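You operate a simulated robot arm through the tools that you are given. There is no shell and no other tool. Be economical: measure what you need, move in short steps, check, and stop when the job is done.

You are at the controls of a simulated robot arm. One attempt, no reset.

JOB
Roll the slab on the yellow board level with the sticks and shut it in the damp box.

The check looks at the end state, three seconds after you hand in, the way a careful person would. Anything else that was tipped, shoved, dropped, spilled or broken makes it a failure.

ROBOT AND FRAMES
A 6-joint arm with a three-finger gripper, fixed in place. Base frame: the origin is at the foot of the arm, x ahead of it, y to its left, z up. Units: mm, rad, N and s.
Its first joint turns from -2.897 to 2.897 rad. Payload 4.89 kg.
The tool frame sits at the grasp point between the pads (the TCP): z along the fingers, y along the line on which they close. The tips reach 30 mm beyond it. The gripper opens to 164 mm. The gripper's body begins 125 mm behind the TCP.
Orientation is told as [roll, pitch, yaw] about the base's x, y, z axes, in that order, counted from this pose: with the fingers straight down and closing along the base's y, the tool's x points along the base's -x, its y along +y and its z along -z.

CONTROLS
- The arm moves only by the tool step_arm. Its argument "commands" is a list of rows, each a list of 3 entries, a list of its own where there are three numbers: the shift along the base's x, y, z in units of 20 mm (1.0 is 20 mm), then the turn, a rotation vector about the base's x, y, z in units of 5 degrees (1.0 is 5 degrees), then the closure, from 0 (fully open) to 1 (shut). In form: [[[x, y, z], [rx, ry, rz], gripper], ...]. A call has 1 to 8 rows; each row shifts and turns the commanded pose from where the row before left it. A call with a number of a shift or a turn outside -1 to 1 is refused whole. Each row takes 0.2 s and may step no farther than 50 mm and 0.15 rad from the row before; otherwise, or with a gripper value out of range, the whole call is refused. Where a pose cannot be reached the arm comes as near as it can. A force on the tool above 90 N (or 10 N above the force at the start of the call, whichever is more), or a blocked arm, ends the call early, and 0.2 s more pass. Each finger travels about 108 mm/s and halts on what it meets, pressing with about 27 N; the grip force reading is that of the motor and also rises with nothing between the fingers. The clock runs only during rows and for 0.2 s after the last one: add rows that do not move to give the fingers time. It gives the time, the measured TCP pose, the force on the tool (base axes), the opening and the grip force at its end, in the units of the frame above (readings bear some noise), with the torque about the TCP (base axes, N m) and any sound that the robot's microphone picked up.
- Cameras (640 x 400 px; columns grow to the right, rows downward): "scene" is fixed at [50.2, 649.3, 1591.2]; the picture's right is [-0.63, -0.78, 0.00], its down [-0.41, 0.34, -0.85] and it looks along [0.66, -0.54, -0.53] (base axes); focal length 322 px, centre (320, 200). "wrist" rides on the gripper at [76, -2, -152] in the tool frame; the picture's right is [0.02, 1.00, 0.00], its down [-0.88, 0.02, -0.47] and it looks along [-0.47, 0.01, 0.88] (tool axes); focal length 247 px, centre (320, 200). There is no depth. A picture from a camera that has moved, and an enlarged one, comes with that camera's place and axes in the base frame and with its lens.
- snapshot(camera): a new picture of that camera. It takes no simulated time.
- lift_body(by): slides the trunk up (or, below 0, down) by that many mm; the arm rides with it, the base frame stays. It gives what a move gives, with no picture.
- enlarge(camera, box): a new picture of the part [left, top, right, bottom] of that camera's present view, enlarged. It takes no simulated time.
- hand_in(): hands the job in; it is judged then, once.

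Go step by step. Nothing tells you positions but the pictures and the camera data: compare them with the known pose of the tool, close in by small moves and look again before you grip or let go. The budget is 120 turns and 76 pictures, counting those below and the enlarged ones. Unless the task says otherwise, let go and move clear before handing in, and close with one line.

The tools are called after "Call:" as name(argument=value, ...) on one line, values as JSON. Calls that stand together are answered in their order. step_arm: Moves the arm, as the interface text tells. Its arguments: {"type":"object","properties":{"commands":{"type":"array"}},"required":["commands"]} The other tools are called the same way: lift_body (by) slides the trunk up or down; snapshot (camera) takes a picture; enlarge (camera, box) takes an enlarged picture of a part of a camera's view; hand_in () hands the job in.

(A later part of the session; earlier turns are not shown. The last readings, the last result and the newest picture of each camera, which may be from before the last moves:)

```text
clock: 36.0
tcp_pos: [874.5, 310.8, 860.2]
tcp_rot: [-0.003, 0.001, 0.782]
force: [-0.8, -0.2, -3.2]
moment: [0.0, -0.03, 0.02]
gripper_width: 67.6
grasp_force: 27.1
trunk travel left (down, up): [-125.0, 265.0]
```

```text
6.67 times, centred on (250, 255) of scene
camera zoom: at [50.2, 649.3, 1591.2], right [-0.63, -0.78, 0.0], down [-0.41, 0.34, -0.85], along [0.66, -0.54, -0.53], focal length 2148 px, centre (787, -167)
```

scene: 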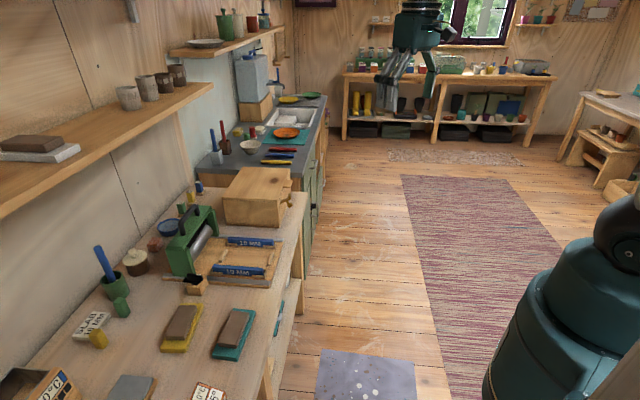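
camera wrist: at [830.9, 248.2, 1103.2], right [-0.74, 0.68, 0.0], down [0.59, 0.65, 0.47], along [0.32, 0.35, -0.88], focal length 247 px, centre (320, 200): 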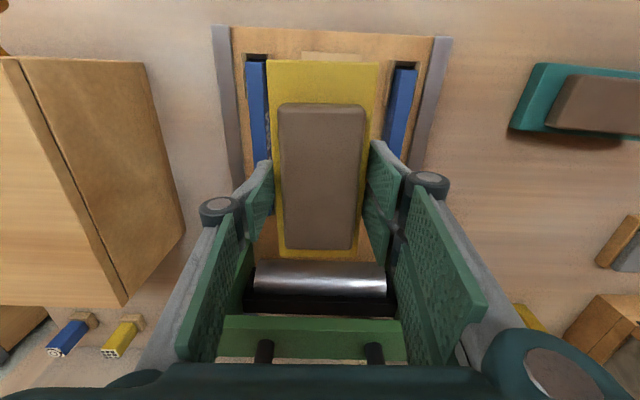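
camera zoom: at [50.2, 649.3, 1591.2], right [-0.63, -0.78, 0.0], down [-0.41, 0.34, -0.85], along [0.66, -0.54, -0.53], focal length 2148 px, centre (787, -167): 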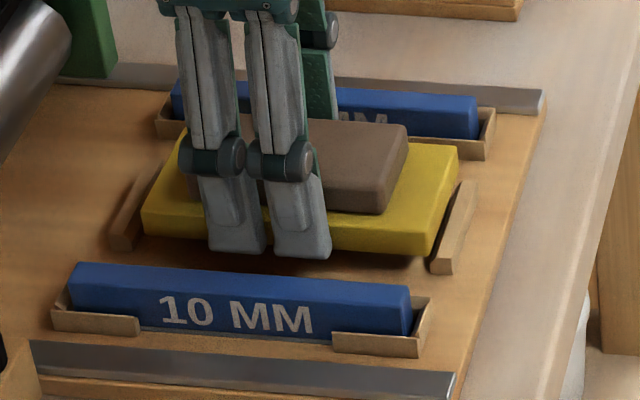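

Centred sideways. Comparing both views, the board needs about 2.5 mm toward the rear; then I'll lower in small steps watching force.

Call:
step_arm(commands=[[[0.09, 0.09, 0], [0, 0, 0], 0.8], [[0, 0, -0.15], [0, 0, 0], 0.8], [[0, 0, -0.15], [0, 0, 0], 0.8], [[0, 0, 0], [0, 0, 0], 0.8]])

Call:
enlarge(camera="scene", box=[220, 235, 280, 275])

```text
clock: 37.0
tcp_pos: [877.7, 312.6, 854.2]
tcp_rot: [-0.001, 0.0, 0.78]
force: [0.3, 0.1, -3.3]
moment: [-0.02, -0.01, -0.02]
gripper_width: 67.9
grasp_force: 27.0
trunk travel left (down, up): [-125.0, 265.0]
```

```text
10.00 times, centred on (250, 255) of scene
camera zoom: at [50.2, 649.3, 1591.2], right [-0.63, -0.78, 0.0], down [-0.41, 0.34, -0.85], along [0.66, -0.54, -0.53], focal length 3222 px, centre (1020, -350)
```

zoom: 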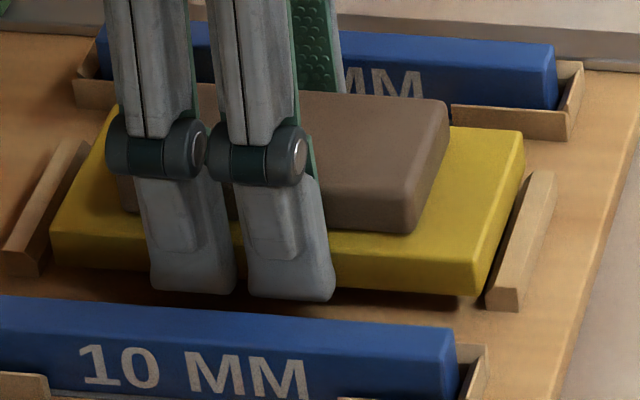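

The board clears both cleats; lowering in small steps until it rests.

Call:
step_arm(commands=[[[0.03, 0.03, -0.1], [0, 0, 0], 0.8], [[0, 0, -0.1], [0, 0, 0], 0.8], [[0, 0, -0.1], [0, 0, 0], 0.8], [[0, 0, 0], [0, 0, 0], 0.8]])

```text
clock: 38.0
tcp_pos: [876.7, 312.0, 848.7]
tcp_rot: [-0.002, 0.001, 0.782]
force: [0.4, -0.5, -3.0]
moment: [-0.04, -0.05, -0.02]
gripper_width: 67.5
grasp_force: 26.9
trunk travel left (down, up): [-125.0, 265.0]
```

Call:
step_arm(commands=[[[0, 0, -0.1], [0, 0, 0], 0.8], [[0, 0, -0.1], [0, 0, 0], 0.8], [[0, 0, 0], [0, 0, 0], 0.8]])

Call:
enlarge(camera="scene", box=[220, 235, 280, 275])

```text
clock: 38.8
tcp_pos: [877.9, 313.8, 843.8]
tcp_rot: [-0.003, 0.001, 0.782]
force: [-0.5, 0.0, -2.7]
moment: [0.03, 0.0, 0.03]
gripper_width: 67.5
grasp_force: 27.0
trunk travel left (down, up): [-125.0, 265.0]
```

```text
10.00 times, centred on (250, 255) of scene
camera zoom: at [50.2, 649.3, 1591.2], right [-0.63, -0.78, 0.0], down [-0.41, 0.34, -0.85], along [0.66, -0.54, -0.53], focal length 3222 px, centre (1020, -350)
```

zoom: 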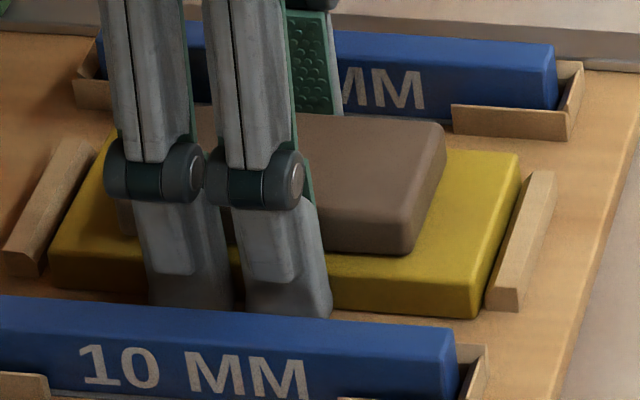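

Call:
step_arm(commands=[[[0, 0, -0.08], [0, 0, 0], 0.8], [[0, 0, -0.08], [0, 0, 0], 0.8], [[0, 0, 0], [0, 0, 0], 0.8]])

```text
clock: 39.6
tcp_pos: [876.1, 313.8, 842.1]
tcp_rot: [-0.003, -0.001, 0.781]
force: [5.1, 2.9, 23.2]
moment: [0.1, -0.18, 0.02]
gripper_width: 67.8
grasp_force: 27.3
trunk travel left (down, up): [-125.0, 265.0]
```

It's resting. I'll open just a little, to avoid touching the sticks, and rise straight up.

Call:
step_arm(commands=[[[0, 0, 0.1], [0, 0, 0], 0.6], [[0, 0, 0], [0, 0, 0], 0.51], [[0, 0, 0], [0, 0, 0], 0.51], [[0, 0, 0.5], [0, 0, 0], 0.51], [[0, 0, 1], [0, 0, 0], 0.51], [[0, 0, 1], [0, 0, 0], 0.51], [[0, 0, 1], [0, 0, 0], 0.51], [[0, 0, 1], [0, 0, 0], 0.51]])

Call:
snapshot(camera="wrist")

Call:
enlarge(camera="scene", box=[160, 180, 300, 290])

```text
clock: 41.4
tcp_pos: [878.0, 311.9, 932.7]
tcp_rot: [-0.001, 0.001, 0.783]
force: [0.6, 0.7, -1.1]
moment: [-0.03, 0.03, 0.0]
gripper_width: 80.2
grasp_force: 0.0
trunk travel left (down, up): [-125.0, 265.0]
```

```text
33 pictures are left
camera wrist: at [826.1, 256.5, 1086.6], right [-0.72, 0.69, 0.0], down [0.61, 0.63, 0.47], along [0.33, 0.34, -0.88], focal length 247 px, centre (320, 200)
```

wrist: 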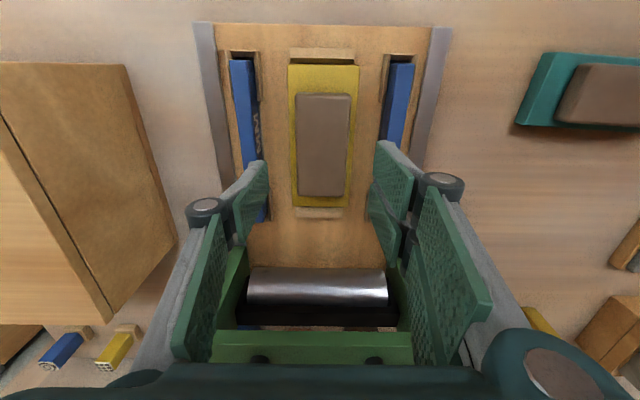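

```text
3.64 times, centred on (230, 235) of scene
camera zoom: at [50.2, 649.3, 1591.2], right [-0.63, -0.78, 0.0], down [-0.41, 0.34, -0.85], along [0.66, -0.54, -0.53], focal length 1172 px, centre (647, 73)
```

zoom: 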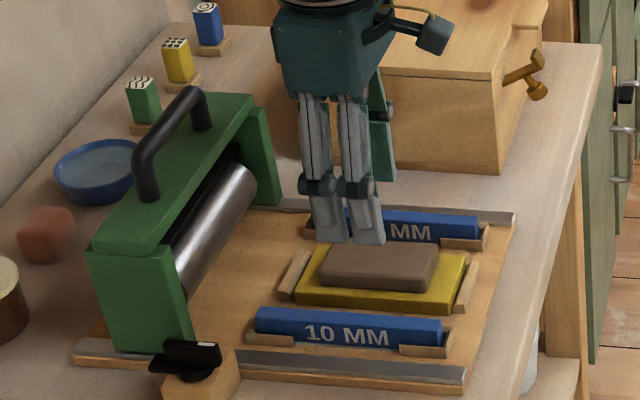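

The board sits nicely between cleats and sticks. The handle bar triangulates to about (998,431,999); I'll rise, turn to yaw -45°, tilt outward 30° and approach it.

Call:
step_arm(commands=[[[0, 0, 1], [0, 0, 0], 0.51], [[0, 0, 1], [0, 0, -1], 0.51], [[0, 0, 1], [0, 0, -1], 0.51], [[0, 0, 1], [0, 0, -1], 0.51], [[0, 0, 1], [0, 0, -1], 0.51], [[0, 0, 1], [0, 0, -1], 0.51], [[0, 0, 1], [0, 0, -1], 0.51], [[0, 0, 0.5], [0, 0, -1], 0.51]])

Call:
step_arm(commands=[[[0, 0, 0], [0, 0, -1], 0.51], [[0, 0, 0], [0, 0, -1], 0.51], [[0, 0, 0], [0, 0, -1], 0.51], [[0, 0, 0], [0, 0, -1], 0.51], [[0, 0, 0], [0, 0, -1], 0.51], [[0, 0, 0], [0, 0, -1], 0.51], [[0, 0, 0], [0, 0, -1], 0.51], [[0, 0, 0], [0, 0, -1], 0.51]])

Call:
step_arm(commands=[[[0.55, 0.55, 0], [0, 0, -1], 0.51], [[0.55, 0.55, 0], [0, 0, -1], 0.51], [[0.55, 0.55, 0], [0, 0, -1], 0.51], [[0.55, 0.55, 0], [0.707, -0.707, 0], 0.51], [[0.55, 0.55, 0], [0.707, -0.707, 0], 0.51], [[0.55, 0.55, 0], [0.707, -0.707, 0], 0.51], [[0.55, 0.55, 0], [0.707, -0.707, 0], 0.51], [[0.55, 0.55, 0], [0.707, -0.707, 0], 0.51]])

Call:
snapshot(camera="wrist")

Call:
enlarge(camera="scene", box=[150, 140, 310, 290])

```text
clock: 43.2
tcp_pos: [875.3, 313.0, 1084.5]
tcp_rot: [-0.001, -0.001, 0.169]
force: [0.4, 0.0, -0.3]
moment: [0.01, -0.02, -0.01]
gripper_width: 80.2
grasp_force: 0.1
trunk travel left (down, up): [-125.0, 265.0]
```

```text
clock: 45.0
tcp_pos: [876.2, 313.2, 1083.0]
tcp_rot: [-0.002, 0.0, -0.53]
force: [-0.1, -0.1, -0.7]
moment: [-0.04, -0.02, 0.04]
gripper_width: 80.5
grasp_force: 0.1
trunk travel left (down, up): [-125.0, 265.0]
```

```text
clock: 46.8
tcp_pos: [964.6, 402.0, 1082.9]
tcp_rot: [0.436, 0.002, -0.788]
force: [-0.1, 0.1, 0.0]
moment: [-0.03, -0.02, -0.04]
gripper_width: 80.5
grasp_force: 0.1
trunk travel left (down, up): [-125.0, 265.0]
```

```text
31 pictures are left
camera wrist: at [865.2, 409.0, 1220.2], right [0.63, 0.65, 0.42], down [0.49, -0.75, 0.44], along [0.6, -0.07, -0.8], focal length 247 px, centre (320, 200)
```

wrist: 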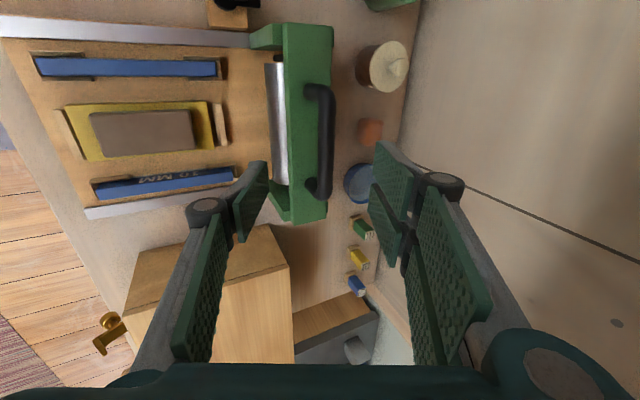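

```text
2.67 times, centred on (230, 215) of scene
camera zoom: at [50.2, 649.3, 1591.2], right [-0.63, -0.78, 0.0], down [-0.41, 0.34, -0.85], along [0.66, -0.54, -0.53], focal length 859 px, centre (560, 160)
```

zoom: 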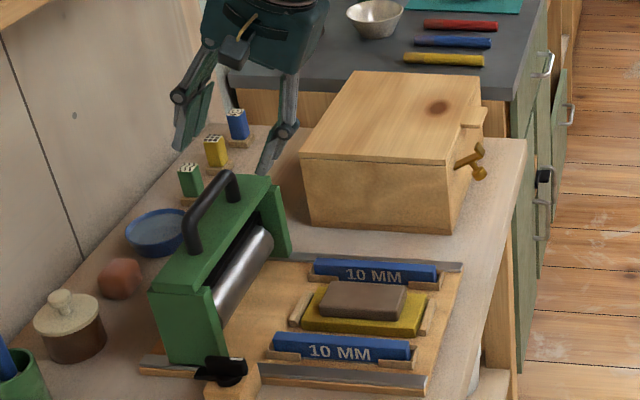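

The handle is nearly on the tool axis, about 95 mm ahead. Advancing 60 mm and checking.

Call:
step_arm(commands=[[[0.27, 0.43, -0.87], [0, 0, 0], 0.51], [[0.27, 0.43, -0.87], [0, 0, 0], 0.51], [[0.27, 0.43, -0.87], [0, 0, 0], 0.51]])

Call:
snapshot(camera="wrist")

Call:
enlarge(camera="scene", box=[160, 170, 250, 260])

```text
clock: 47.6
tcp_pos: [979.3, 427.5, 1031.4]
tcp_rot: [0.434, 0.001, -0.789]
force: [0.5, -0.2, 0.3]
moment: [0.03, -0.05, -0.02]
gripper_width: 80.3
grasp_force: 0.0
trunk travel left (down, up): [-125.0, 265.0]
```

```text
29 pictures are left
camera wrist: at [880.5, 434.3, 1168.6], right [0.63, 0.65, 0.42], down [0.49, -0.75, 0.44], along [0.6, -0.07, -0.8], focal length 247 px, centre (320, 200)
```

wrist: 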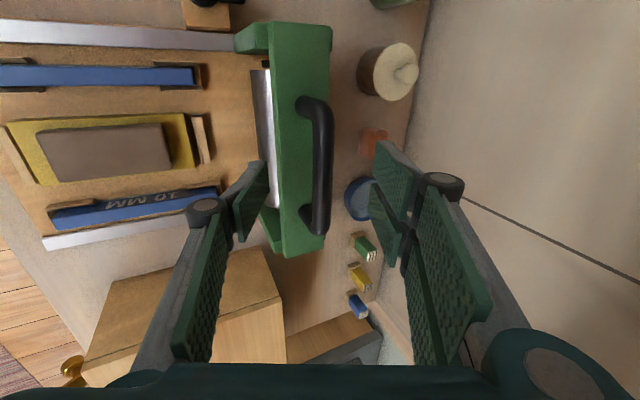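

```text
4.44 times, centred on (205, 215) of scene
camera zoom: at [50.2, 649.3, 1591.2], right [-0.63, -0.78, 0.0], down [-0.41, 0.34, -0.85], along [0.66, -0.54, -0.53], focal length 1432 px, centre (831, 133)
```

zoom: 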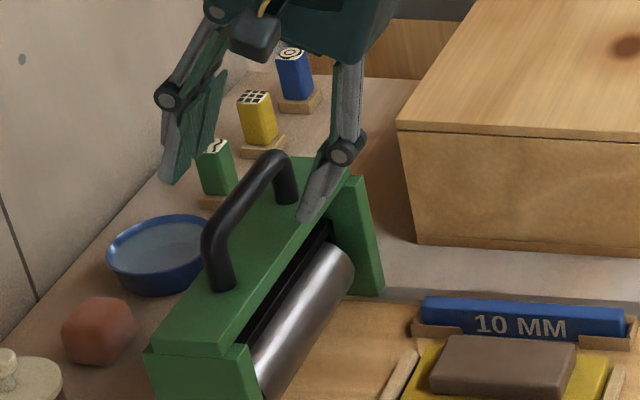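

Call:
step_arm(commands=[[[0, 0, 0], [0, 0, 0], 0.7], [[0, 0, 0], [0, 0, 0], 0.7], [[0.1, 0.28, -0.55], [0, 0, 0], 0.7], [[0.1, 0.28, -0.55], [0, 0, 0], 0.7], [[0, 0, 0], [0, 0, 0], 0.7]])

Call:
enlarge(camera="scene", box=[180, 180, 230, 240])

Call:
enlarge(camera="wrist", box=[220, 80, 420, 280])

```text
clock: 48.8
tcp_pos: [984.1, 439.4, 1009.7]
tcp_rot: [0.435, 0.0, -0.789]
force: [-0.5, 0.9, -0.5]
moment: [0.02, 0.0, -0.01]
gripper_width: 49.0
grasp_force: 0.2
trunk travel left (down, up): [-125.0, 265.0]
```

```text
6.67 times, centred on (205, 210) of scene
camera zoom: at [50.2, 649.3, 1591.2], right [-0.63, -0.78, 0.0], down [-0.41, 0.34, -0.85], along [0.66, -0.54, -0.53], focal length 2148 px, centre (1087, 133)
```

zoom: 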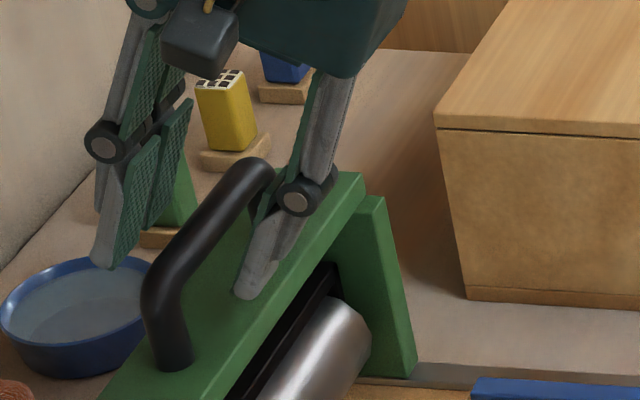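

```text
2.00 times, centred on (320, 180) of wrist
camera zoom: at [885.6, 446.5, 1146.3], right [0.63, 0.65, 0.42], down [0.49, -0.75, 0.44], along [0.6, -0.07, -0.8], focal length 494 px, centre (320, 240)
```

zoom: 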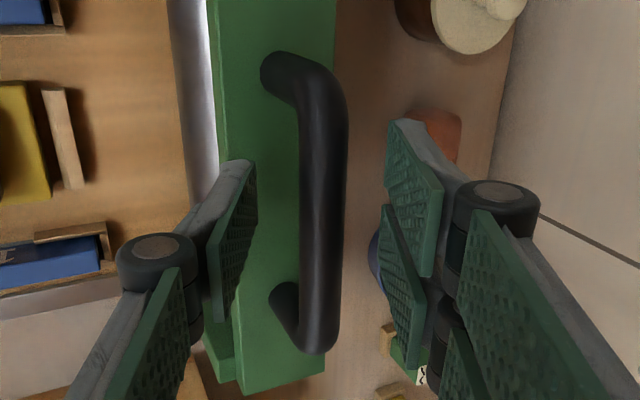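

The fingers straddle the bar well; closing on it.

Call:
step_arm(commands=[[[0, 0, 0], [0, 0, 0], 0.85], [[0, 0, 0], [0, 0, 0], 1], [[0, 0, 0], [0, 0, 0], 1], [[0, 0, 0], [0, 0, 0], 1]])

Call:
enlarge(camera="scene", box=[170, 170, 260, 300])

```text
clock: 49.8
tcp_pos: [985.2, 439.3, 1009.0]
tcp_rot: [0.434, 0.002, -0.789]
force: [-0.4, 1.4, 0.6]
moment: [0.18, 0.15, -0.35]
gripper_width: 17.3
grasp_force: 45.0
trunk travel left (down, up): [-125.0, 265.0]
```

```text
3.08 times, centred on (215, 235) of scene
camera zoom: at [50.2, 649.3, 1591.2], right [-0.63, -0.78, 0.0], down [-0.41, 0.34, -0.85], along [0.66, -0.54, -0.53], focal length 991 px, centre (643, 92)
```

zoom: 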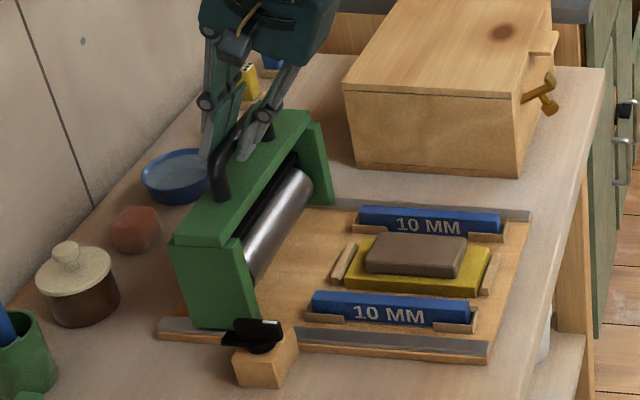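

Gripped (17 mm). I'll test-pull a little toward the front.

Call:
step_arm(commands=[[[-0.2, -0.2, 0], [0, 0, 0], 1], [[-0.3, -0.3, 0], [0, 0, 0], 1], [[0, 0, 0], [0, 0, 0], 1]])

```text
clock: 50.6
tcp_pos: [975.3, 428.5, 1009.7]
tcp_rot: [0.436, 0.004, -0.791]
force: [-3.4, 4.0, 7.0]
moment: [0.45, 0.35, -0.2]
gripper_width: 17.5
grasp_force: 44.5
trunk travel left (down, up): [-125.0, 265.0]
```

It moves. Continuing the pull.

Call:
step_arm(commands=[[[-0.4, -0.4, 0], [0, 0, 0], 1], [[-0.4, -0.4, 0], [0, 0, 0], 1], [[-0.4, -0.4, 0], [0, 0, 0], 1], [[-0.4, -0.4, 0], [0, 0, 0], 1]])

Call:
enlarge(camera="scene", box=[170, 170, 260, 300])

```text
clock: 51.6
tcp_pos: [941.7, 395.7, 1009.5]
tcp_rot: [0.434, 0.001, -0.787]
force: [-13.1, 11.4, 10.3]
moment: [0.09, 0.02, -0.49]
gripper_width: 17.1
grasp_force: 45.0
trunk travel left (down, up): [-125.0, 265.0]
```

```text
3.08 times, centred on (215, 235) of scene
camera zoom: at [50.2, 649.3, 1591.2], right [-0.63, -0.78, 0.0], down [-0.41, 0.34, -0.85], along [0.66, -0.54, -0.53], focal length 991 px, centre (643, 92)
```

zoom: 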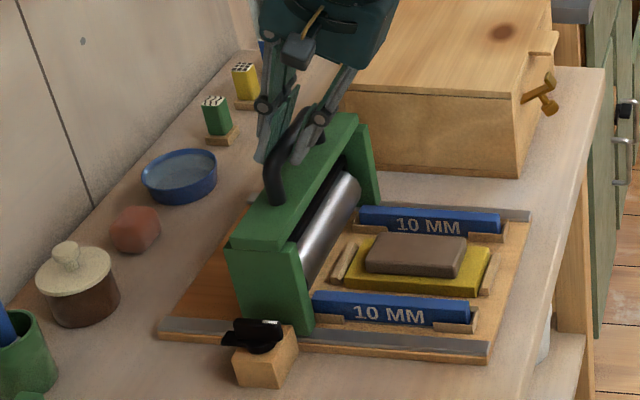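

The carriage glides; a small side load suggests the rails run slightly off 45°, so I'll correct and continue over the slab.

Call:
step_arm(commands=[[[-0.45, -0.35, 0], [0, 0, 0], 1], [[-0.41, -0.39, 0], [0, 0, 0], 1], [[-0.41, -0.39, 0], [0, 0, 0], 1], [[-0.41, -0.39, 0], [0, 0, 0], 1], [[-0.41, -0.39, 0], [0, 0, 0], 1]])

Call:
enlarge(camera="scene", box=[180, 170, 280, 300])

```text
clock: 52.8
tcp_pos: [901.9, 355.9, 1008.5]
tcp_rot: [0.435, 0.002, -0.79]
force: [14.9, -12.3, 11.6]
moment: [-0.59, -0.81, -0.81]
gripper_width: 17.4
grasp_force: 44.7
trunk travel left (down, up): [-125.0, 265.0]
```

```text
3.08 times, centred on (230, 235) of scene
camera zoom: at [50.2, 649.3, 1591.2], right [-0.63, -0.78, 0.0], down [-0.41, 0.34, -0.85], along [0.66, -0.54, -0.53], focal length 991 px, centre (597, 92)
```

zoom: 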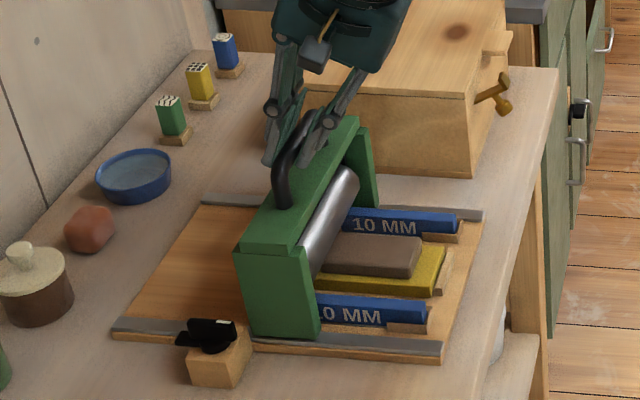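

Call:
step_arm(commands=[[[-0.38, -0.42, 0], [0, 0, 0], 1], [[-0.4, -0.4, 0], [0, 0, 0], 1], [[-0.4, -0.4, 0], [0, 0, 0], 1], [[-0.4, -0.4, 0], [0, 0, 0], 1], [[-0.4, -0.4, 0], [0, 0, 0], 1], [[-0.4, -0.4, 0], [0, 0, 0], 1], [[-0.4, -0.4, 0], [0, 0, 0], 1], [[-0.4, -0.4, 0], [0, 0, 0], 1]])

Call:
enlarge(camera="scene", box=[180, 170, 290, 300])

```text
clock: 54.6
tcp_pos: [838.3, 291.7, 1008.8]
tcp_rot: [0.435, 0.001, -0.79]
force: [10.2, -12.9, 19.2]
moment: [-0.37, -0.51, -0.82]
gripper_width: 17.5
grasp_force: 45.2
trunk travel left (down, up): [-125.0, 265.0]
```

```text
3.08 times, centred on (235, 235) of scene
camera zoom: at [50.2, 649.3, 1591.2], right [-0.63, -0.78, 0.0], down [-0.41, 0.34, -0.85], along [0.66, -0.54, -0.53], focal length 991 px, centre (582, 92)
```

zoom: 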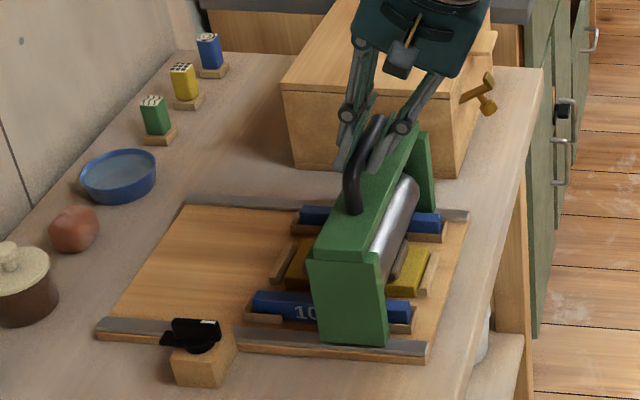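

Call:
step_arm(commands=[[[-0.38, -0.42, 0], [0, 0, 0], 1], [[-0.4, -0.4, 0], [0, 0, 0], 1], [[-0.4, -0.4, 0], [0, 0, 0], 1]])

Call:
enlarge(camera="scene", box=[200, 190, 290, 300])

```text
clock: 55.4
tcp_pos: [819.1, 273.3, 1009.3]
tcp_rot: [0.439, 0.001, -0.789]
force: [71.5, 26.8, 29.8]
moment: [1.17, -0.96, -0.94]
gripper_width: 17.3
grasp_force: 44.9
trunk travel left (down, up): [-125.0, 265.0]
```

```text
3.64 times, centred on (245, 245) of scene
camera zoom: at [50.2, 649.3, 1591.2], right [-0.63, -0.78, 0.0], down [-0.41, 0.34, -0.85], along [0.66, -0.54, -0.53], focal length 1172 px, centre (593, 36)
```

zoom: 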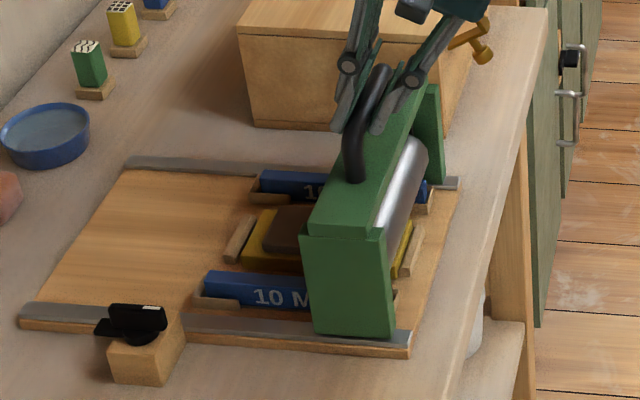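

The carriage has hit its front stop, so it has passed over the slab. Pushing it back home, and watching how the slab looks.

Call:
step_arm(commands=[[[0.45, 0.45, 0], [0, 0, 0], 1], [[0.5, 0.5, 0], [0, 0, 0], 1], [[0.5, 0.5, 0], [0, 0, 0], 1], [[0.5, 0.5, 0], [0, 0, 0], 1], [[0.5, 0.5, 0], [0, 0, 0], 1], [[0.5, 0.5, 0], [0, 0, 0], 1], [[0.5, 0.5, 0], [0, 0, 0], 1], [[0.5, 0.5, 0], [0, 0, 0], 1]])

Call:
step_arm(commands=[[[0.5, 0.5, 0], [0, 0, 0], 1], [[0.5, 0.5, 0], [0, 0, 0], 1], [[0.5, 0.5, 0], [0, 0, 0], 1], [[0.5, 0.5, 0], [0, 0, 0], 1], [[0.5, 0.5, 0], [0, 0, 0], 1], [[0.5, 0.5, 0], [0, 0, 0], 1], [[0.5, 0.5, 0], [0, 0, 0], 1], [[0.5, 0.5, 0], [0, 0, 0], 1]])

Call:
enlarge(camera="scene", box=[170, 190, 290, 300])

```text
clock: 57.2
tcp_pos: [891.8, 348.1, 1008.3]
tcp_rot: [0.434, 0.002, -0.79]
force: [14.2, -12.5, 4.7]
moment: [0.23, 0.0, -0.43]
gripper_width: 17.2
grasp_force: 45.4
trunk travel left (down, up): [-125.0, 265.0]
```

```text
clock: 59.0
tcp_pos: [974.7, 429.3, 1009.8]
tcp_rot: [0.435, 0.003, -0.787]
force: [0.3, 1.3, -9.4]
moment: [0.02, 0.08, -0.5]
gripper_width: 17.3
grasp_force: 44.7
trunk travel left (down, up): [-125.0, 265.0]
```

```text
3.64 times, centred on (230, 245) of scene
camera zoom: at [50.2, 649.3, 1591.2], right [-0.63, -0.78, 0.0], down [-0.41, 0.34, -0.85], along [0.66, -0.54, -0.53], focal length 1172 px, centre (647, 36)
```

zoom: 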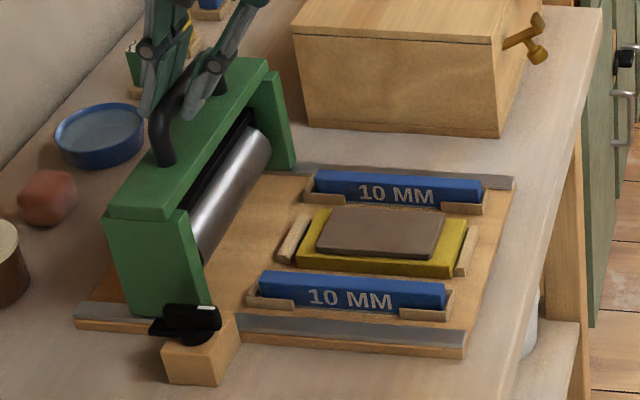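

The slab is now thinner and wider. I'll finish the return home and release the handle, then back off.

Call:
step_arm(commands=[[[0.4, 0.4, 0], [0, 0, 0], 1], [[0, 0, 0], [0, 0, 0], 0.8], [[0, 0, 0], [0, 0, 0], 0.7], [[0, 0, 0], [0, 0, 0], 0.7], [[-0.3, -0.3, 0.9], [0, 0, 0], 0.7], [[-0.3, -0.3, 0.9], [0, 0, 0], 0.7], [[-0.3, -0.3, 0.9], [0, 0, 0], 0.7], [[-0.3, -0.3, 0.9], [0, 0, 0], 0.7]])

Call:
step_arm(commands=[[[-0.6, -0.6, 0], [-0.707, 0.707, 0], 0.5], [[-0.6, -0.6, 0], [-0.707, 0.707, 0], 0.5], [[-0.6, -0.6, 0], [-0.707, 0.707, 0], 0.5], [[-0.6, -0.6, 0], [-0.707, 0.707, 0], 0.5], [[-0.6, -0.6, 0], [-0.707, 0.707, 0], 0.5], [[0, 0, 0], [0, 0, 1], 0.5], [[0, 0, 0], [0, 0, 1], 0.5], [[0, 0, 0], [0, 0, 1], 0.5]])

Call:
snapshot(camera="wrist")

```text
clock: 60.8
tcp_pos: [957.3, 413.4, 1080.8]
tcp_rot: [0.434, 0.002, -0.789]
force: [-0.7, -0.3, 0.1]
moment: [-0.04, 0.08, 0.0]
gripper_width: 49.1
grasp_force: 0.1
trunk travel left (down, up): [-125.0, 265.0]
```

```text
clock: 62.6
tcp_pos: [897.1, 352.2, 1080.1]
tcp_rot: [-0.002, 0.0, -0.524]
force: [0.5, 0.0, -0.1]
moment: [0.01, -0.01, -0.01]
gripper_width: 82.1
grasp_force: 0.0
trunk travel left (down, up): [-125.0, 265.0]
```

```text
19 pictures are left
camera wrist: at [832.0, 389.5, 1233.2], right [0.48, 0.88, 0.0], down [0.77, -0.43, 0.47], along [0.41, -0.23, -0.88], focal length 247 px, centre (320, 200)
```

wrist: 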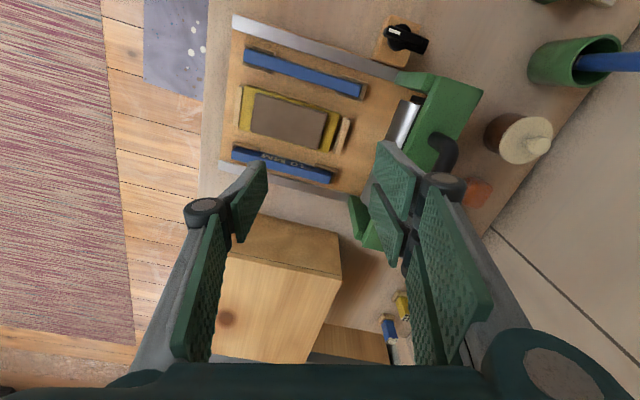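

Carriage is home and released. Next I open the box: the lid tab's front edge is near (1034,-2,935), so I'll bring closed fingers in horizontally beneath it, moving over with yaw 45° and then tilting 90°.

Call:
step_arm(commands=[[[0.1, -1, 0], [0, 0, 1], 1], [[0.1, -1, 0], [0, 0, 1], 1], [[0.1, -1, 0], [0, 0, 1], 1], [[0.1, -1, 0], [0, 0, 1], 1], [[0.1, -1, 0], [0, 0, 1], 1], [[0.1, -1, 0], [0, 0, 1], 1], [[0.1, -1, 0], [0, 0, 1], 1], [[0.1, -1, 0], [0, 0, 1], 1]])

Call:
step_arm(commands=[[[0.1, -1, 0], [0, 0, 1], 1], [[0.1, -1, 0], [0, 0, 1], 1], [[0.1, -1, 0], [0, 0, 1], 1], [[0.1, -1, 0], [0, 0, 1], 1], [[0.1, -1, 0], [0, 0, 1], 1], [[0.1, -1, 0], [0, 0, 1], 1], [[0.1, -1, 0], [0, 0, 1], 1], [[0.1, -1, 0], [0.707, -0.707, 0], 1]])

Call:
step_arm(commands=[[[0.1, -0.5, 0], [0.707, -0.707, 0], 1], [[0.1, -0.5, 0], [0.707, -0.707, 0], 1], [[0.1, -0.5, 0], [0.707, -0.707, 0], 1], [[0.1, -0.5, 0], [0.707, -0.707, 0], 1], [[0.1, -0.5, 0], [0.707, -0.707, 0], 1], [[0.1, -0.5, 0], [0.707, -0.707, 0], 1], [[0.1, -0.5, 0], [0.707, -0.707, 0], 1], [[0.1, -0.5, 0], [0.707, -0.707, 0], 1]])

Call:
step_arm(commands=[[[0.1, -0.1, -1], [0.707, -0.707, 0], 1], [[0.1, -0.1, -1], [0.707, -0.707, 0], 1], [[0.1, -0.1, -1], [0.707, -0.707, 0], 1], [[0.1, -0.1, -1], [0.707, -0.707, 0], 1], [[0.1, -0.1, -1], [0.707, -0.707, 0], 1], [[0.1, -0.1, -1], [0.707, -0.707, 0], 1], [[0.1, -0.1, -1], [0.707, -0.707, 0], 1], [[0.1, -0.1, -1], [0.707, -0.707, 0], 1]])

Call:
snapshot(camera="wrist")

```text
clock: 64.4
tcp_pos: [914.3, 193.1, 1082.6]
tcp_rot: [-0.002, 0.0, 0.172]
force: [0.2, 1.9, -0.7]
moment: [-0.19, -0.04, 0.01]
gripper_width: 0.2
grasp_force: 27.2
trunk travel left (down, up): [-125.0, 265.0]
```

```text
clock: 66.2
tcp_pos: [929.8, 34.0, 1080.3]
tcp_rot: [-0.002, -0.087, 0.783]
force: [0.9, 2.0, -0.5]
moment: [-0.26, 0.08, 0.01]
gripper_width: 0.0
grasp_force: 26.7
trunk travel left (down, up): [-125.0, 265.0]
```

```text
clock: 68.0
tcp_pos: [946.4, -46.6, 1082.2]
tcp_rot: [0.003, -0.786, 0.781]
force: [-1.0, 0.4, 0.8]
moment: [-0.08, -0.01, -0.07]
gripper_width: 0.0
grasp_force: 26.8
trunk travel left (down, up): [-125.0, 265.0]
```

```text
clock: 69.8
tcp_pos: [958.4, -63.3, 921.2]
tcp_rot: [0.027, -1.481, 0.759]
force: [-1.6, 0.5, 0.2]
moment: [-0.17, 0.14, -0.23]
gripper_width: 0.0
grasp_force: 27.0
trunk travel left (down, up): [-125.0, 265.0]
```

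```text
18 pictures are left
camera wrist: at [849.5, -177.1, 858.3], right [-0.71, 0.71, -0.02], down [-0.29, -0.27, 0.92], along [0.64, 0.66, 0.39], focal length 247 px, centre (320, 200)
```

wrist: 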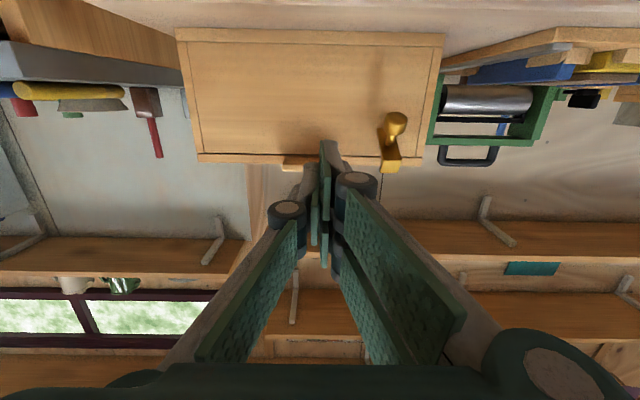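

I'm tilted about 85° with fingertips just below and in front of the tab. I'll finish levelling, drop to z≈900, shift 12 mm along +s and slide in under the tab.

Call:
step_arm(commands=[[[0.2, -0.2, -0.5], [0.707, -0.707, 0], 1], [[0.2, -0.2, -0.5], [0, 0, 0], 1], [[0.6, 0.6, 0], [0, 0, 0], 1], [[0.6, 0.6, 0], [0, 0, 0], 1], [[0.6, 0.6, 0], [0, 0, 0], 1], [[0.5, 0.5, 0], [0, 0, 0], 1]])

Call:
enlarge(camera="scene", box=[225, 150, 325, 240])

```text
clock: 71.2
tcp_pos: [1013.0, -26.4, 901.2]
tcp_rot: [0.962, -1.567, -0.177]
force: [-0.8, -0.7, 0.1]
moment: [-0.07, 0.02, 0.03]
gripper_width: 0.3
grasp_force: 27.1
trunk travel left (down, up): [-125.0, 265.0]
```

```text
4.44 times, centred on (275, 195) of scene
camera zoom: at [50.2, 649.3, 1591.2], right [-0.63, -0.78, 0.0], down [-0.41, 0.34, -0.85], along [0.66, -0.54, -0.53], focal length 1432 px, centre (520, 222)
```

zoom: 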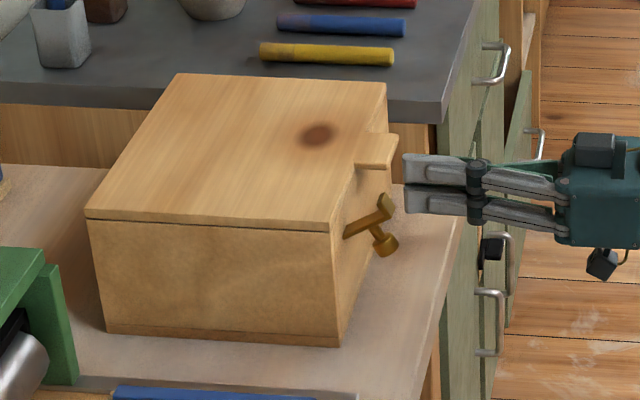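

Tips are about 10 mm short of the tab. Sliding 24 mm further in, then lifting gently.

Call:
step_arm(commands=[[[0.55, 0.3, 0], [0, 0, 0], 1], [[0.45, 0.35, 0], [0, 0, 0], 1], [[0, 0, 0], [0, 0, 0], 1]])

Call:
step_arm(commands=[[[0, 0, 0.4], [0, 0, 0], 1], [[0, 0, 0.4], [0, 0, 0], 1], [[0, 0, 0.5], [0, 0, 0], 1], [[0, 0, 0.5], [0, 0, 0], 1]])

Call:
enlarge(camera="scene", box=[225, 150, 325, 240])

```text
clock: 71.7
tcp_pos: [1021.1, -22.0, 902.0]
tcp_rot: [1.514, -1.568, -0.731]
force: [-47.9, -23.3, -1.3]
moment: [0.6, -1.27, 0.6]
gripper_width: 0.0
grasp_force: 27.2
trunk travel left (down, up): [-125.0, 265.0]
stopped in row 2: the force on the tool passed its limit at 123 N (the readings are from after the stop); the commanded pose is now the measured one
```

```text
clock: 72.7
tcp_pos: [1023.8, -21.4, 940.2]
tcp_rot: [1.712, -1.569, -0.926]
force: [-48.8, -21.2, 5.4]
moment: [0.7, -1.37, 0.66]
gripper_width: 0.2
grasp_force: 27.2
trunk travel left (down, up): [-125.0, 265.0]
```

```text
4.44 times, centred on (275, 195) of scene
camera zoom: at [50.2, 649.3, 1591.2], right [-0.63, -0.78, 0.0], down [-0.41, 0.34, -0.85], along [0.66, -0.54, -0.53], focal length 1432 px, centre (520, 222)
```

zoom: 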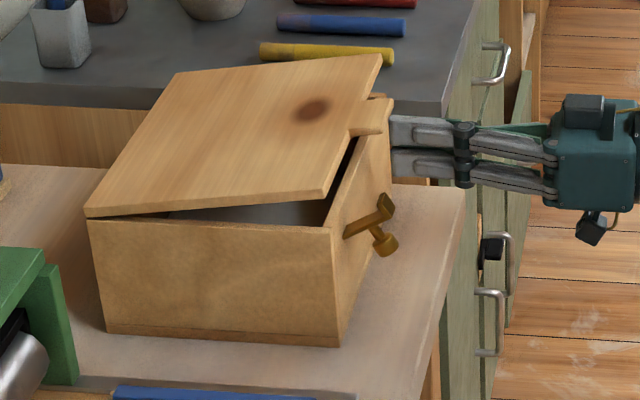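

The lid is lifting, but my tips are pressing the box front, so I'll back off a few mm and then swing the lid up along its arc.

Call:
step_arm(commands=[[[-0.2, -0.2, 0.1], [0, 0, 0], 1], [[0, 0, 0.8], [0, 0, 0], 1], [[0.3, 0.3, 0.8], [0, 0, 0], 1], [[0.5, 0.5, 0.7], [0, 0, 0], 1]])

Call:
enlarge(camera="scene", box=[205, 100, 325, 240])

```text
clock: 73.7
tcp_pos: [1027.0, -17.7, 986.0]
tcp_rot: [2.252, -1.565, -1.473]
force: [-55.3, -32.5, 11.4]
moment: [0.41, -0.14, 0.27]
gripper_width: 6.0
grasp_force: 44.8
trunk travel left (down, up): [-125.0, 265.0]
stopped in row 4: the force on the tool passed its limit at 108 N (the readings are from after the stop); the commanded pose is now the measured one
```

```text
2.86 times, centred on (265, 170) of scene
camera zoom: at [50.2, 649.3, 1591.2], right [-0.63, -0.78, 0.0], down [-0.41, 0.34, -0.85], along [0.66, -0.54, -0.53], focal length 921 px, centre (477, 286)
```

zoom: 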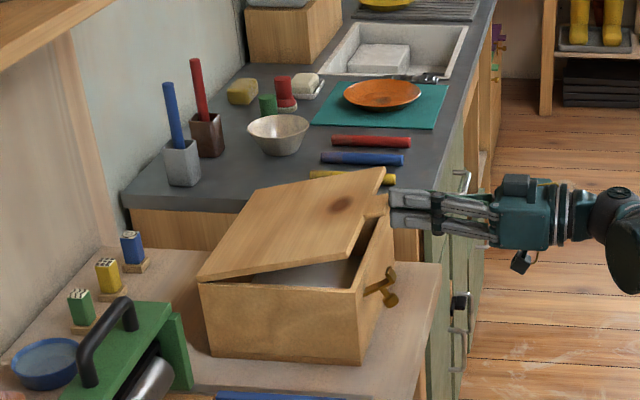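

Call:
enlarge(camera="scene", box=[265, 140, 315, 205])

```text
6.15 times, centred on (290, 172) of scene
camera zoom: at [50.2, 649.3, 1591.2], right [-0.63, -0.78, 0.0], down [-0.41, 0.34, -0.85], along [0.66, -0.54, -0.53], focal length 1983 px, centre (505, 369)
```

zoom: 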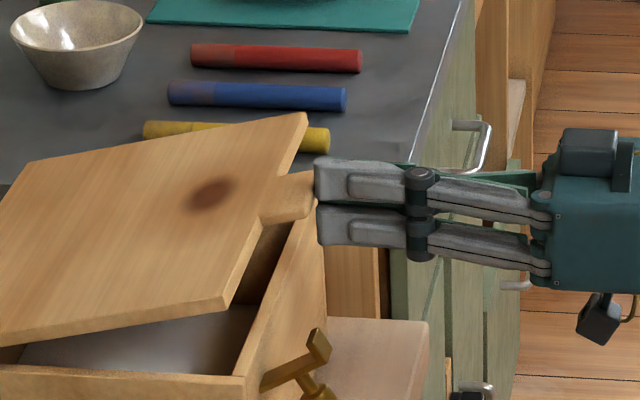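

The tips ended up pushing on the tab's front edge rather than beneath it. I'll lower the lid gently the same way, back off, and re-enter lower.

Call:
step_arm(commands=[[[-0.03, -0.03, -0.6], [0, 0, 0], 1], [[-0.05, -0.05, -0.8], [0, 0, 0], 1], [[-0.05, -0.05, -0.8], [0, 0, 0], 1], [[-0.05, -0.05, -0.8], [0, 0, 0], 1], [[-0.02, -0.02, -0.6], [0, 0, 0], 1], [[0, 0, -0.5], [0, 0, 0], 1], [[0, 0, -0.3], [0, 0, 0], 1]])

Call:
enlarge(camera="scene", box=[260, 150, 310, 215])

```text
clock: 74.2
tcp_pos: [1026.1, -20.1, 976.5]
tcp_rot: [2.246, -1.567, -1.469]
force: [-51.8, -23.5, 9.2]
moment: [0.16, -0.35, 0.41]
gripper_width: 6.1
grasp_force: 44.6
trunk travel left (down, up): [-125.0, 265.0]
stopped in row 2: the force on the tool passed its limit at 94 N (the readings are from after the stop); the commanded pose is now the measured one
```

```text
6.15 times, centred on (285, 182) of scene
camera zoom: at [50.2, 649.3, 1591.2], right [-0.63, -0.78, 0.0], down [-0.41, 0.34, -0.85], along [0.66, -0.54, -0.53], focal length 1983 px, centre (535, 308)
```

zoom: 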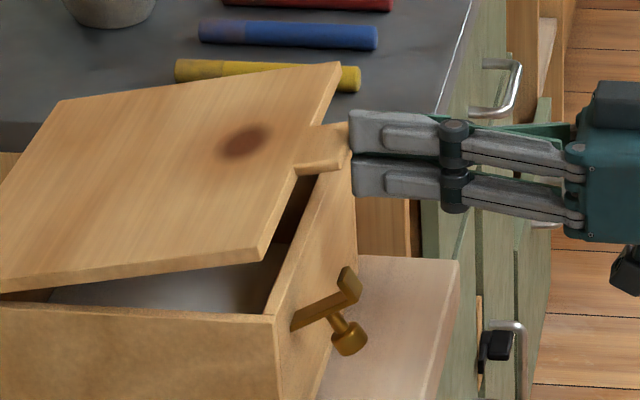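

Call:
step_arm(commands=[[[-0.08, -0.08, -0.3], [0, 0, 0], 1], [[-0.08, -0.08, -0.6], [0, 0, 0], 1], [[-0.08, -0.08, -0.7], [0, 0, 0], 1], [[-0.06, -0.06, -0.7], [0, 0, 0], 1], [[-0.04, -0.04, -0.7], [0, 0, 0], 1], [[-0.03, -0.03, -0.6], [0, 0, 0], 1]])

```text
clock: 75.5
tcp_pos: [1020.5, -24.3, 902.0]
tcp_rot: [1.746, -1.566, -0.965]
force: [-0.2, 0.6, 0.6]
moment: [-0.01, 0.01, -0.04]
gripper_width: 0.0
grasp_force: 45.1
trunk travel left (down, up): [-125.0, 265.0]
```

Lid is down without a bang. Back off, drop to z≈878 and look.

Call:
step_arm(commands=[[[-0.5, -0.5, 0], [0, 0, 0], 1], [[0, 0, -0.6], [0, 0, 0], 1], [[0, 0, -0.6], [0, 0, 0], 1]])

Call:
enlarge(camera="scene", box=[260, 165, 310, 215])

```text
clock: 76.3
tcp_pos: [1011.1, -34.1, 877.8]
tcp_rot: [1.806, -1.565, -1.029]
force: [-1.1, 0.2, 0.2]
moment: [-0.01, 0.01, -0.1]
gripper_width: 0.1
grasp_force: 44.6
trunk travel left (down, up): [-125.0, 265.0]
```

```text
8.00 times, centred on (285, 190) of scene
camera zoom: at [50.2, 649.3, 1591.2], right [-0.63, -0.78, 0.0], down [-0.41, 0.34, -0.85], along [0.66, -0.54, -0.53], focal length 2578 px, centre (600, 280)
```

zoom: 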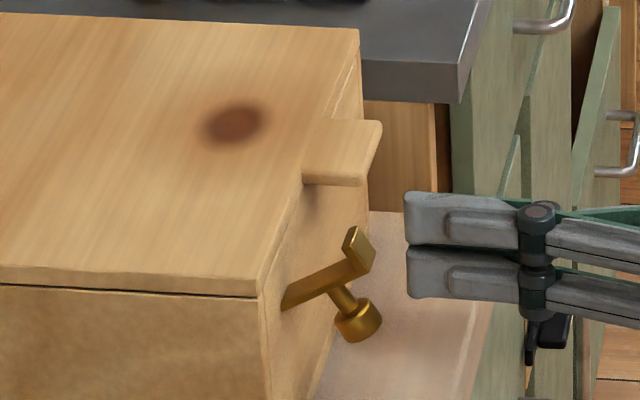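

The finger is now clearly below tab height and in line with it. Sliding in 28 mm, then lifting.

Call:
step_arm(commands=[[[0.5, 0.5, 0], [0, 0, 0], 1], [[0.4, 0.4, 0], [0, 0, 0], 1], [[0, 0, 0.5], [0, 0, 0], 1], [[0, 0, 0.5], [0, 0, 0], 1], [[0, 0, 0.5], [0, 0, 0], 1], [[0, 0, 0.5], [0, 0, 0], 1]])

Call:
enlarge(camera="scene", box=[260, 155, 310, 215])

```text
clock: 77.8
tcp_pos: [1031.0, -16.8, 917.5]
tcp_rot: [1.781, -1.565, -1.002]
force: [-1.2, 0.7, -1.4]
moment: [-0.05, 0.01, 0.05]
gripper_width: 0.0
grasp_force: 45.3
trunk travel left (down, up): [-125.0, 265.0]
```

```text
6.67 times, centred on (285, 185) of scene
camera zoom: at [50.2, 649.3, 1591.2], right [-0.63, -0.78, 0.0], down [-0.41, 0.34, -0.85], along [0.66, -0.54, -0.53], focal length 2148 px, centre (553, 300)
```

zoom: 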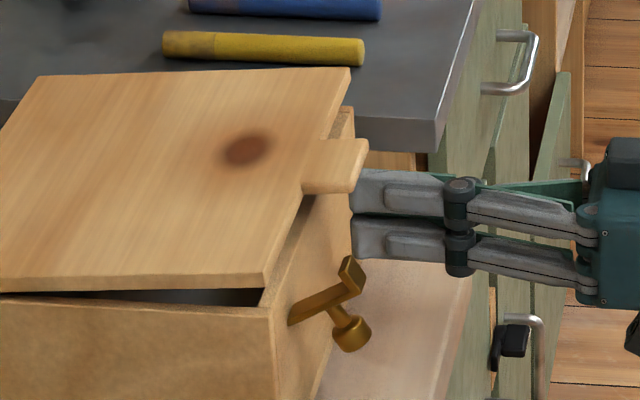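

Now the finger is under the tab and the lid rises with little force. I'll continue up and then inward along the arc.

Call:
step_arm(commands=[[[0, 0, 0.9], [0, 0, 0], 1], [[0, 0, 0.9], [0, 0, 0], 1], [[0.3, 0.3, 0.6], [0, 0, 0], 1], [[0.5, 0.5, 0.5], [0, 0, 0], 1], [[0.5, 0.5, 0.5], [0, 0, 0], 1], [[0.45, 0.45, 0.5], [0, 0, 0], 1]])

Call:
enlarge(camera="scene", box=[215, 110, 315, 220])

```text
clock: 79.2
tcp_pos: [1062.1, 13.8, 997.7]
tcp_rot: [2.335, -1.564, -1.556]
force: [-36.8, -25.7, 19.7]
moment: [1.14, -1.38, 0.37]
gripper_width: 0.1
grasp_force: 44.3
trunk travel left (down, up): [-125.0, 265.0]
```

```text
3.64 times, centred on (265, 165) of scene
camera zoom: at [50.2, 649.3, 1591.2], right [-0.63, -0.78, 0.0], down [-0.41, 0.34, -0.85], along [0.66, -0.54, -0.53], focal length 1172 px, centre (520, 327)
```

zoom: 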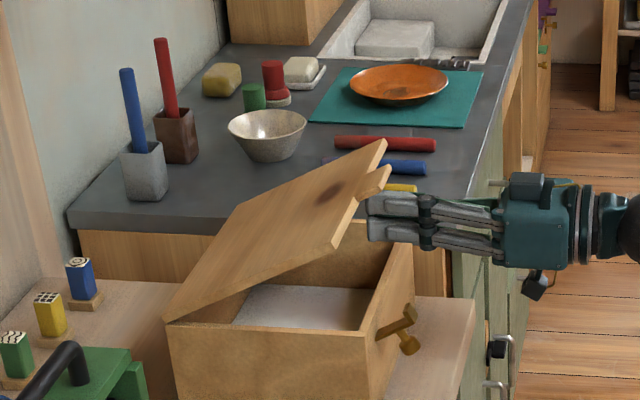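

The lid is at about 30° and following. Continuing the arc.

Call:
step_arm(commands=[[[0.25, 0.25, 0.9], [0, 0, 0], 1], [[0.42, 0.42, 0.85], [0, 0, 0], 1], [[0.45, 0.45, 0.75], [0, 0, 0], 1], [[0.5, 0.5, 0.6], [0, 0, 0], 1], [[0.53, 0.53, 0.55], [0, 0, 0], 1], [[0.55, 0.55, 0.5], [0, 0, 0], 1]])

```text
clock: 80.5
tcp_pos: [1118.9, 72.1, 1078.3]
tcp_rot: [1.785, -1.565, -1.007]
force: [-1.0, -0.2, -0.7]
moment: [0.04, -0.02, 0.02]
gripper_width: 0.2
grasp_force: 44.9
trunk travel left (down, up): [-125.0, 265.0]
```

Call:
step_arm(commands=[[[0.6, 0.6, 0.4], [0, 0, 0], 1], [[0.6, 0.6, 0.35], [0, 0, 0], 1], [[0.6, 0.6, 0.3], [0, 0, 0], 1], [[0.6, 0.6, 0.2], [0, 0, 0], 1]])

Call:
enlarge(camera="scene", box=[205, 90, 325, 230])

```text
clock: 81.5
tcp_pos: [1168.5, 120.6, 1104.2]
tcp_rot: [1.818, -1.566, -1.041]
force: [0.1, 0.0, 0.3]
moment: [-0.01, 0.04, -0.01]
gripper_width: 0.0
grasp_force: 45.2
trunk travel left (down, up): [-125.0, 265.0]
```

```text
2.86 times, centred on (265, 160) of scene
camera zoom: at [50.2, 649.3, 1591.2], right [-0.63, -0.78, 0.0], down [-0.41, 0.34, -0.85], along [0.66, -0.54, -0.53], focal length 921 px, centre (477, 314)
```

zoom: 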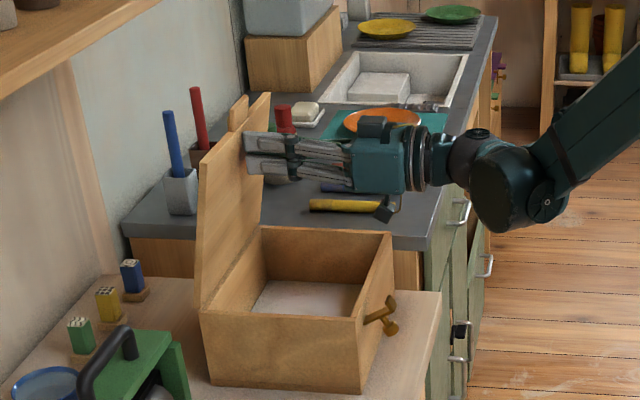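

The lid stands open by itself. I'll back off a little and straighten the tool to vertical above the box, which also tests whether I can reach there with the fingers down.

Call:
step_arm(commands=[[[-0.9, -0.9, 0], [0, 0, 0], 1], [[-0.9, -0.9, 0], [0, 0, 0], 1], [[0, 0, 0], [-0.707, 0.707, 0], 1], [[0, 0, 0], [-0.707, 0.707, 0], 1], [[0, 0, 0], [-0.707, 0.707, 0], 1], [[0, 0, 0], [-0.707, 0.707, 0], 1], [[0, 0, 0], [-0.707, 0.707, 0], 1], [[0, 0, 0], [-0.707, 0.707, 0], 1]])

Call:
step_arm(commands=[[[-0.2, 0.2, 0], [-0.707, 0.707, 0], 1], [[-0.2, 0.2, 0], [-0.707, 0.707, 0], 1], [[-0.2, 0.2, 0], [-0.707, 0.707, 0], 1], [[-0.2, 0.2, 0], [-0.707, 0.707, 0], 1], [[-0.2, 0.2, 0], [-0.707, 0.707, 0], 1], [[-0.2, 0.2, 0], [-0.707, 0.707, 0], 1], [[-0.2, 0.2, 0], [-0.707, 0.707, 0], 1], [[-0.2, 0.2, 0], [-0.707, 0.707, 0], 1]])

Call:
step_arm(commands=[[[0, 0, 0], [-0.707, 0.707, 0], 1], [[0, 0, 0], [-0.707, 0.707, 0], 1], [[0, 0, 0], [-0.707, 0.707, 0], 1], [[0, 0, 0], [-0.707, 0.707, 0], 1]])

```text
clock: 83.3
tcp_pos: [1131.6, 82.7, 1103.9]
tcp_rot: [0.003, -1.047, 0.776]
force: [-0.9, -0.3, 0.7]
moment: [0.02, 0.0, 0.05]
gripper_width: 0.2
grasp_force: 44.8
trunk travel left (down, up): [-125.0, 265.0]
```

```text
clock: 85.2
tcp_pos: [1099.6, 114.4, 1103.9]
tcp_rot: [-0.003, -0.351, 0.78]
force: [-1.6, -1.8, 1.3]
moment: [0.17, -0.03, 0.04]
gripper_width: 0.2
grasp_force: 44.8
trunk travel left (down, up): [-125.0, 265.0]
```

```text
clock: 86.2
tcp_pos: [1098.6, 114.6, 1104.5]
tcp_rot: [-0.006, -0.004, 0.781]
force: [-0.7, -1.6, 1.3]
moment: [0.16, -0.06, 0.01]
gripper_width: 0.2
grasp_force: 44.6
trunk travel left (down, up): [-125.0, 265.0]
```

Vertical reach at (1099,115) works. Testing lower, and looking into the box.

Call:
step_arm(commands=[[[0, 0, -1], [0, 0, 0], 1], [[0, 0, -1], [0, 0, 0], 1], [[0, 0, -1], [0, 0, 0], 1], [[0, 0, -1], [0, 0, 0], 1], [[0, 0, -1], [0, 0, 0], 1], [[0, 0, -1], [0, 0, 0], 1]])

Call:
snapshot(camera="wrist")

```text
clock: 87.5
tcp_pos: [1098.6, 115.2, 983.5]
tcp_rot: [-0.007, -0.003, 0.781]
force: [-1.0, -0.8, 0.8]
moment: [-0.01, -0.08, -0.03]
gripper_width: 0.0
grasp_force: 45.2
trunk travel left (down, up): [-125.0, 265.0]
```

```text
8 pictures are left
camera wrist: at [1046.4, 61.3, 1135.3], right [-0.72, 0.7, -0.01], down [0.61, 0.63, 0.48], along [0.34, 0.34, -0.88], focal length 247 px, centre (320, 200)
```

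wrist: 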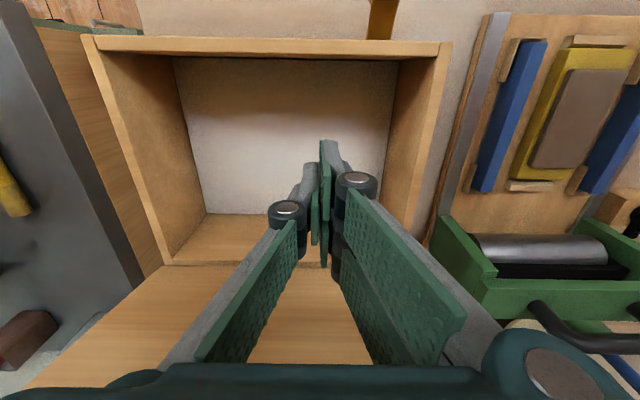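

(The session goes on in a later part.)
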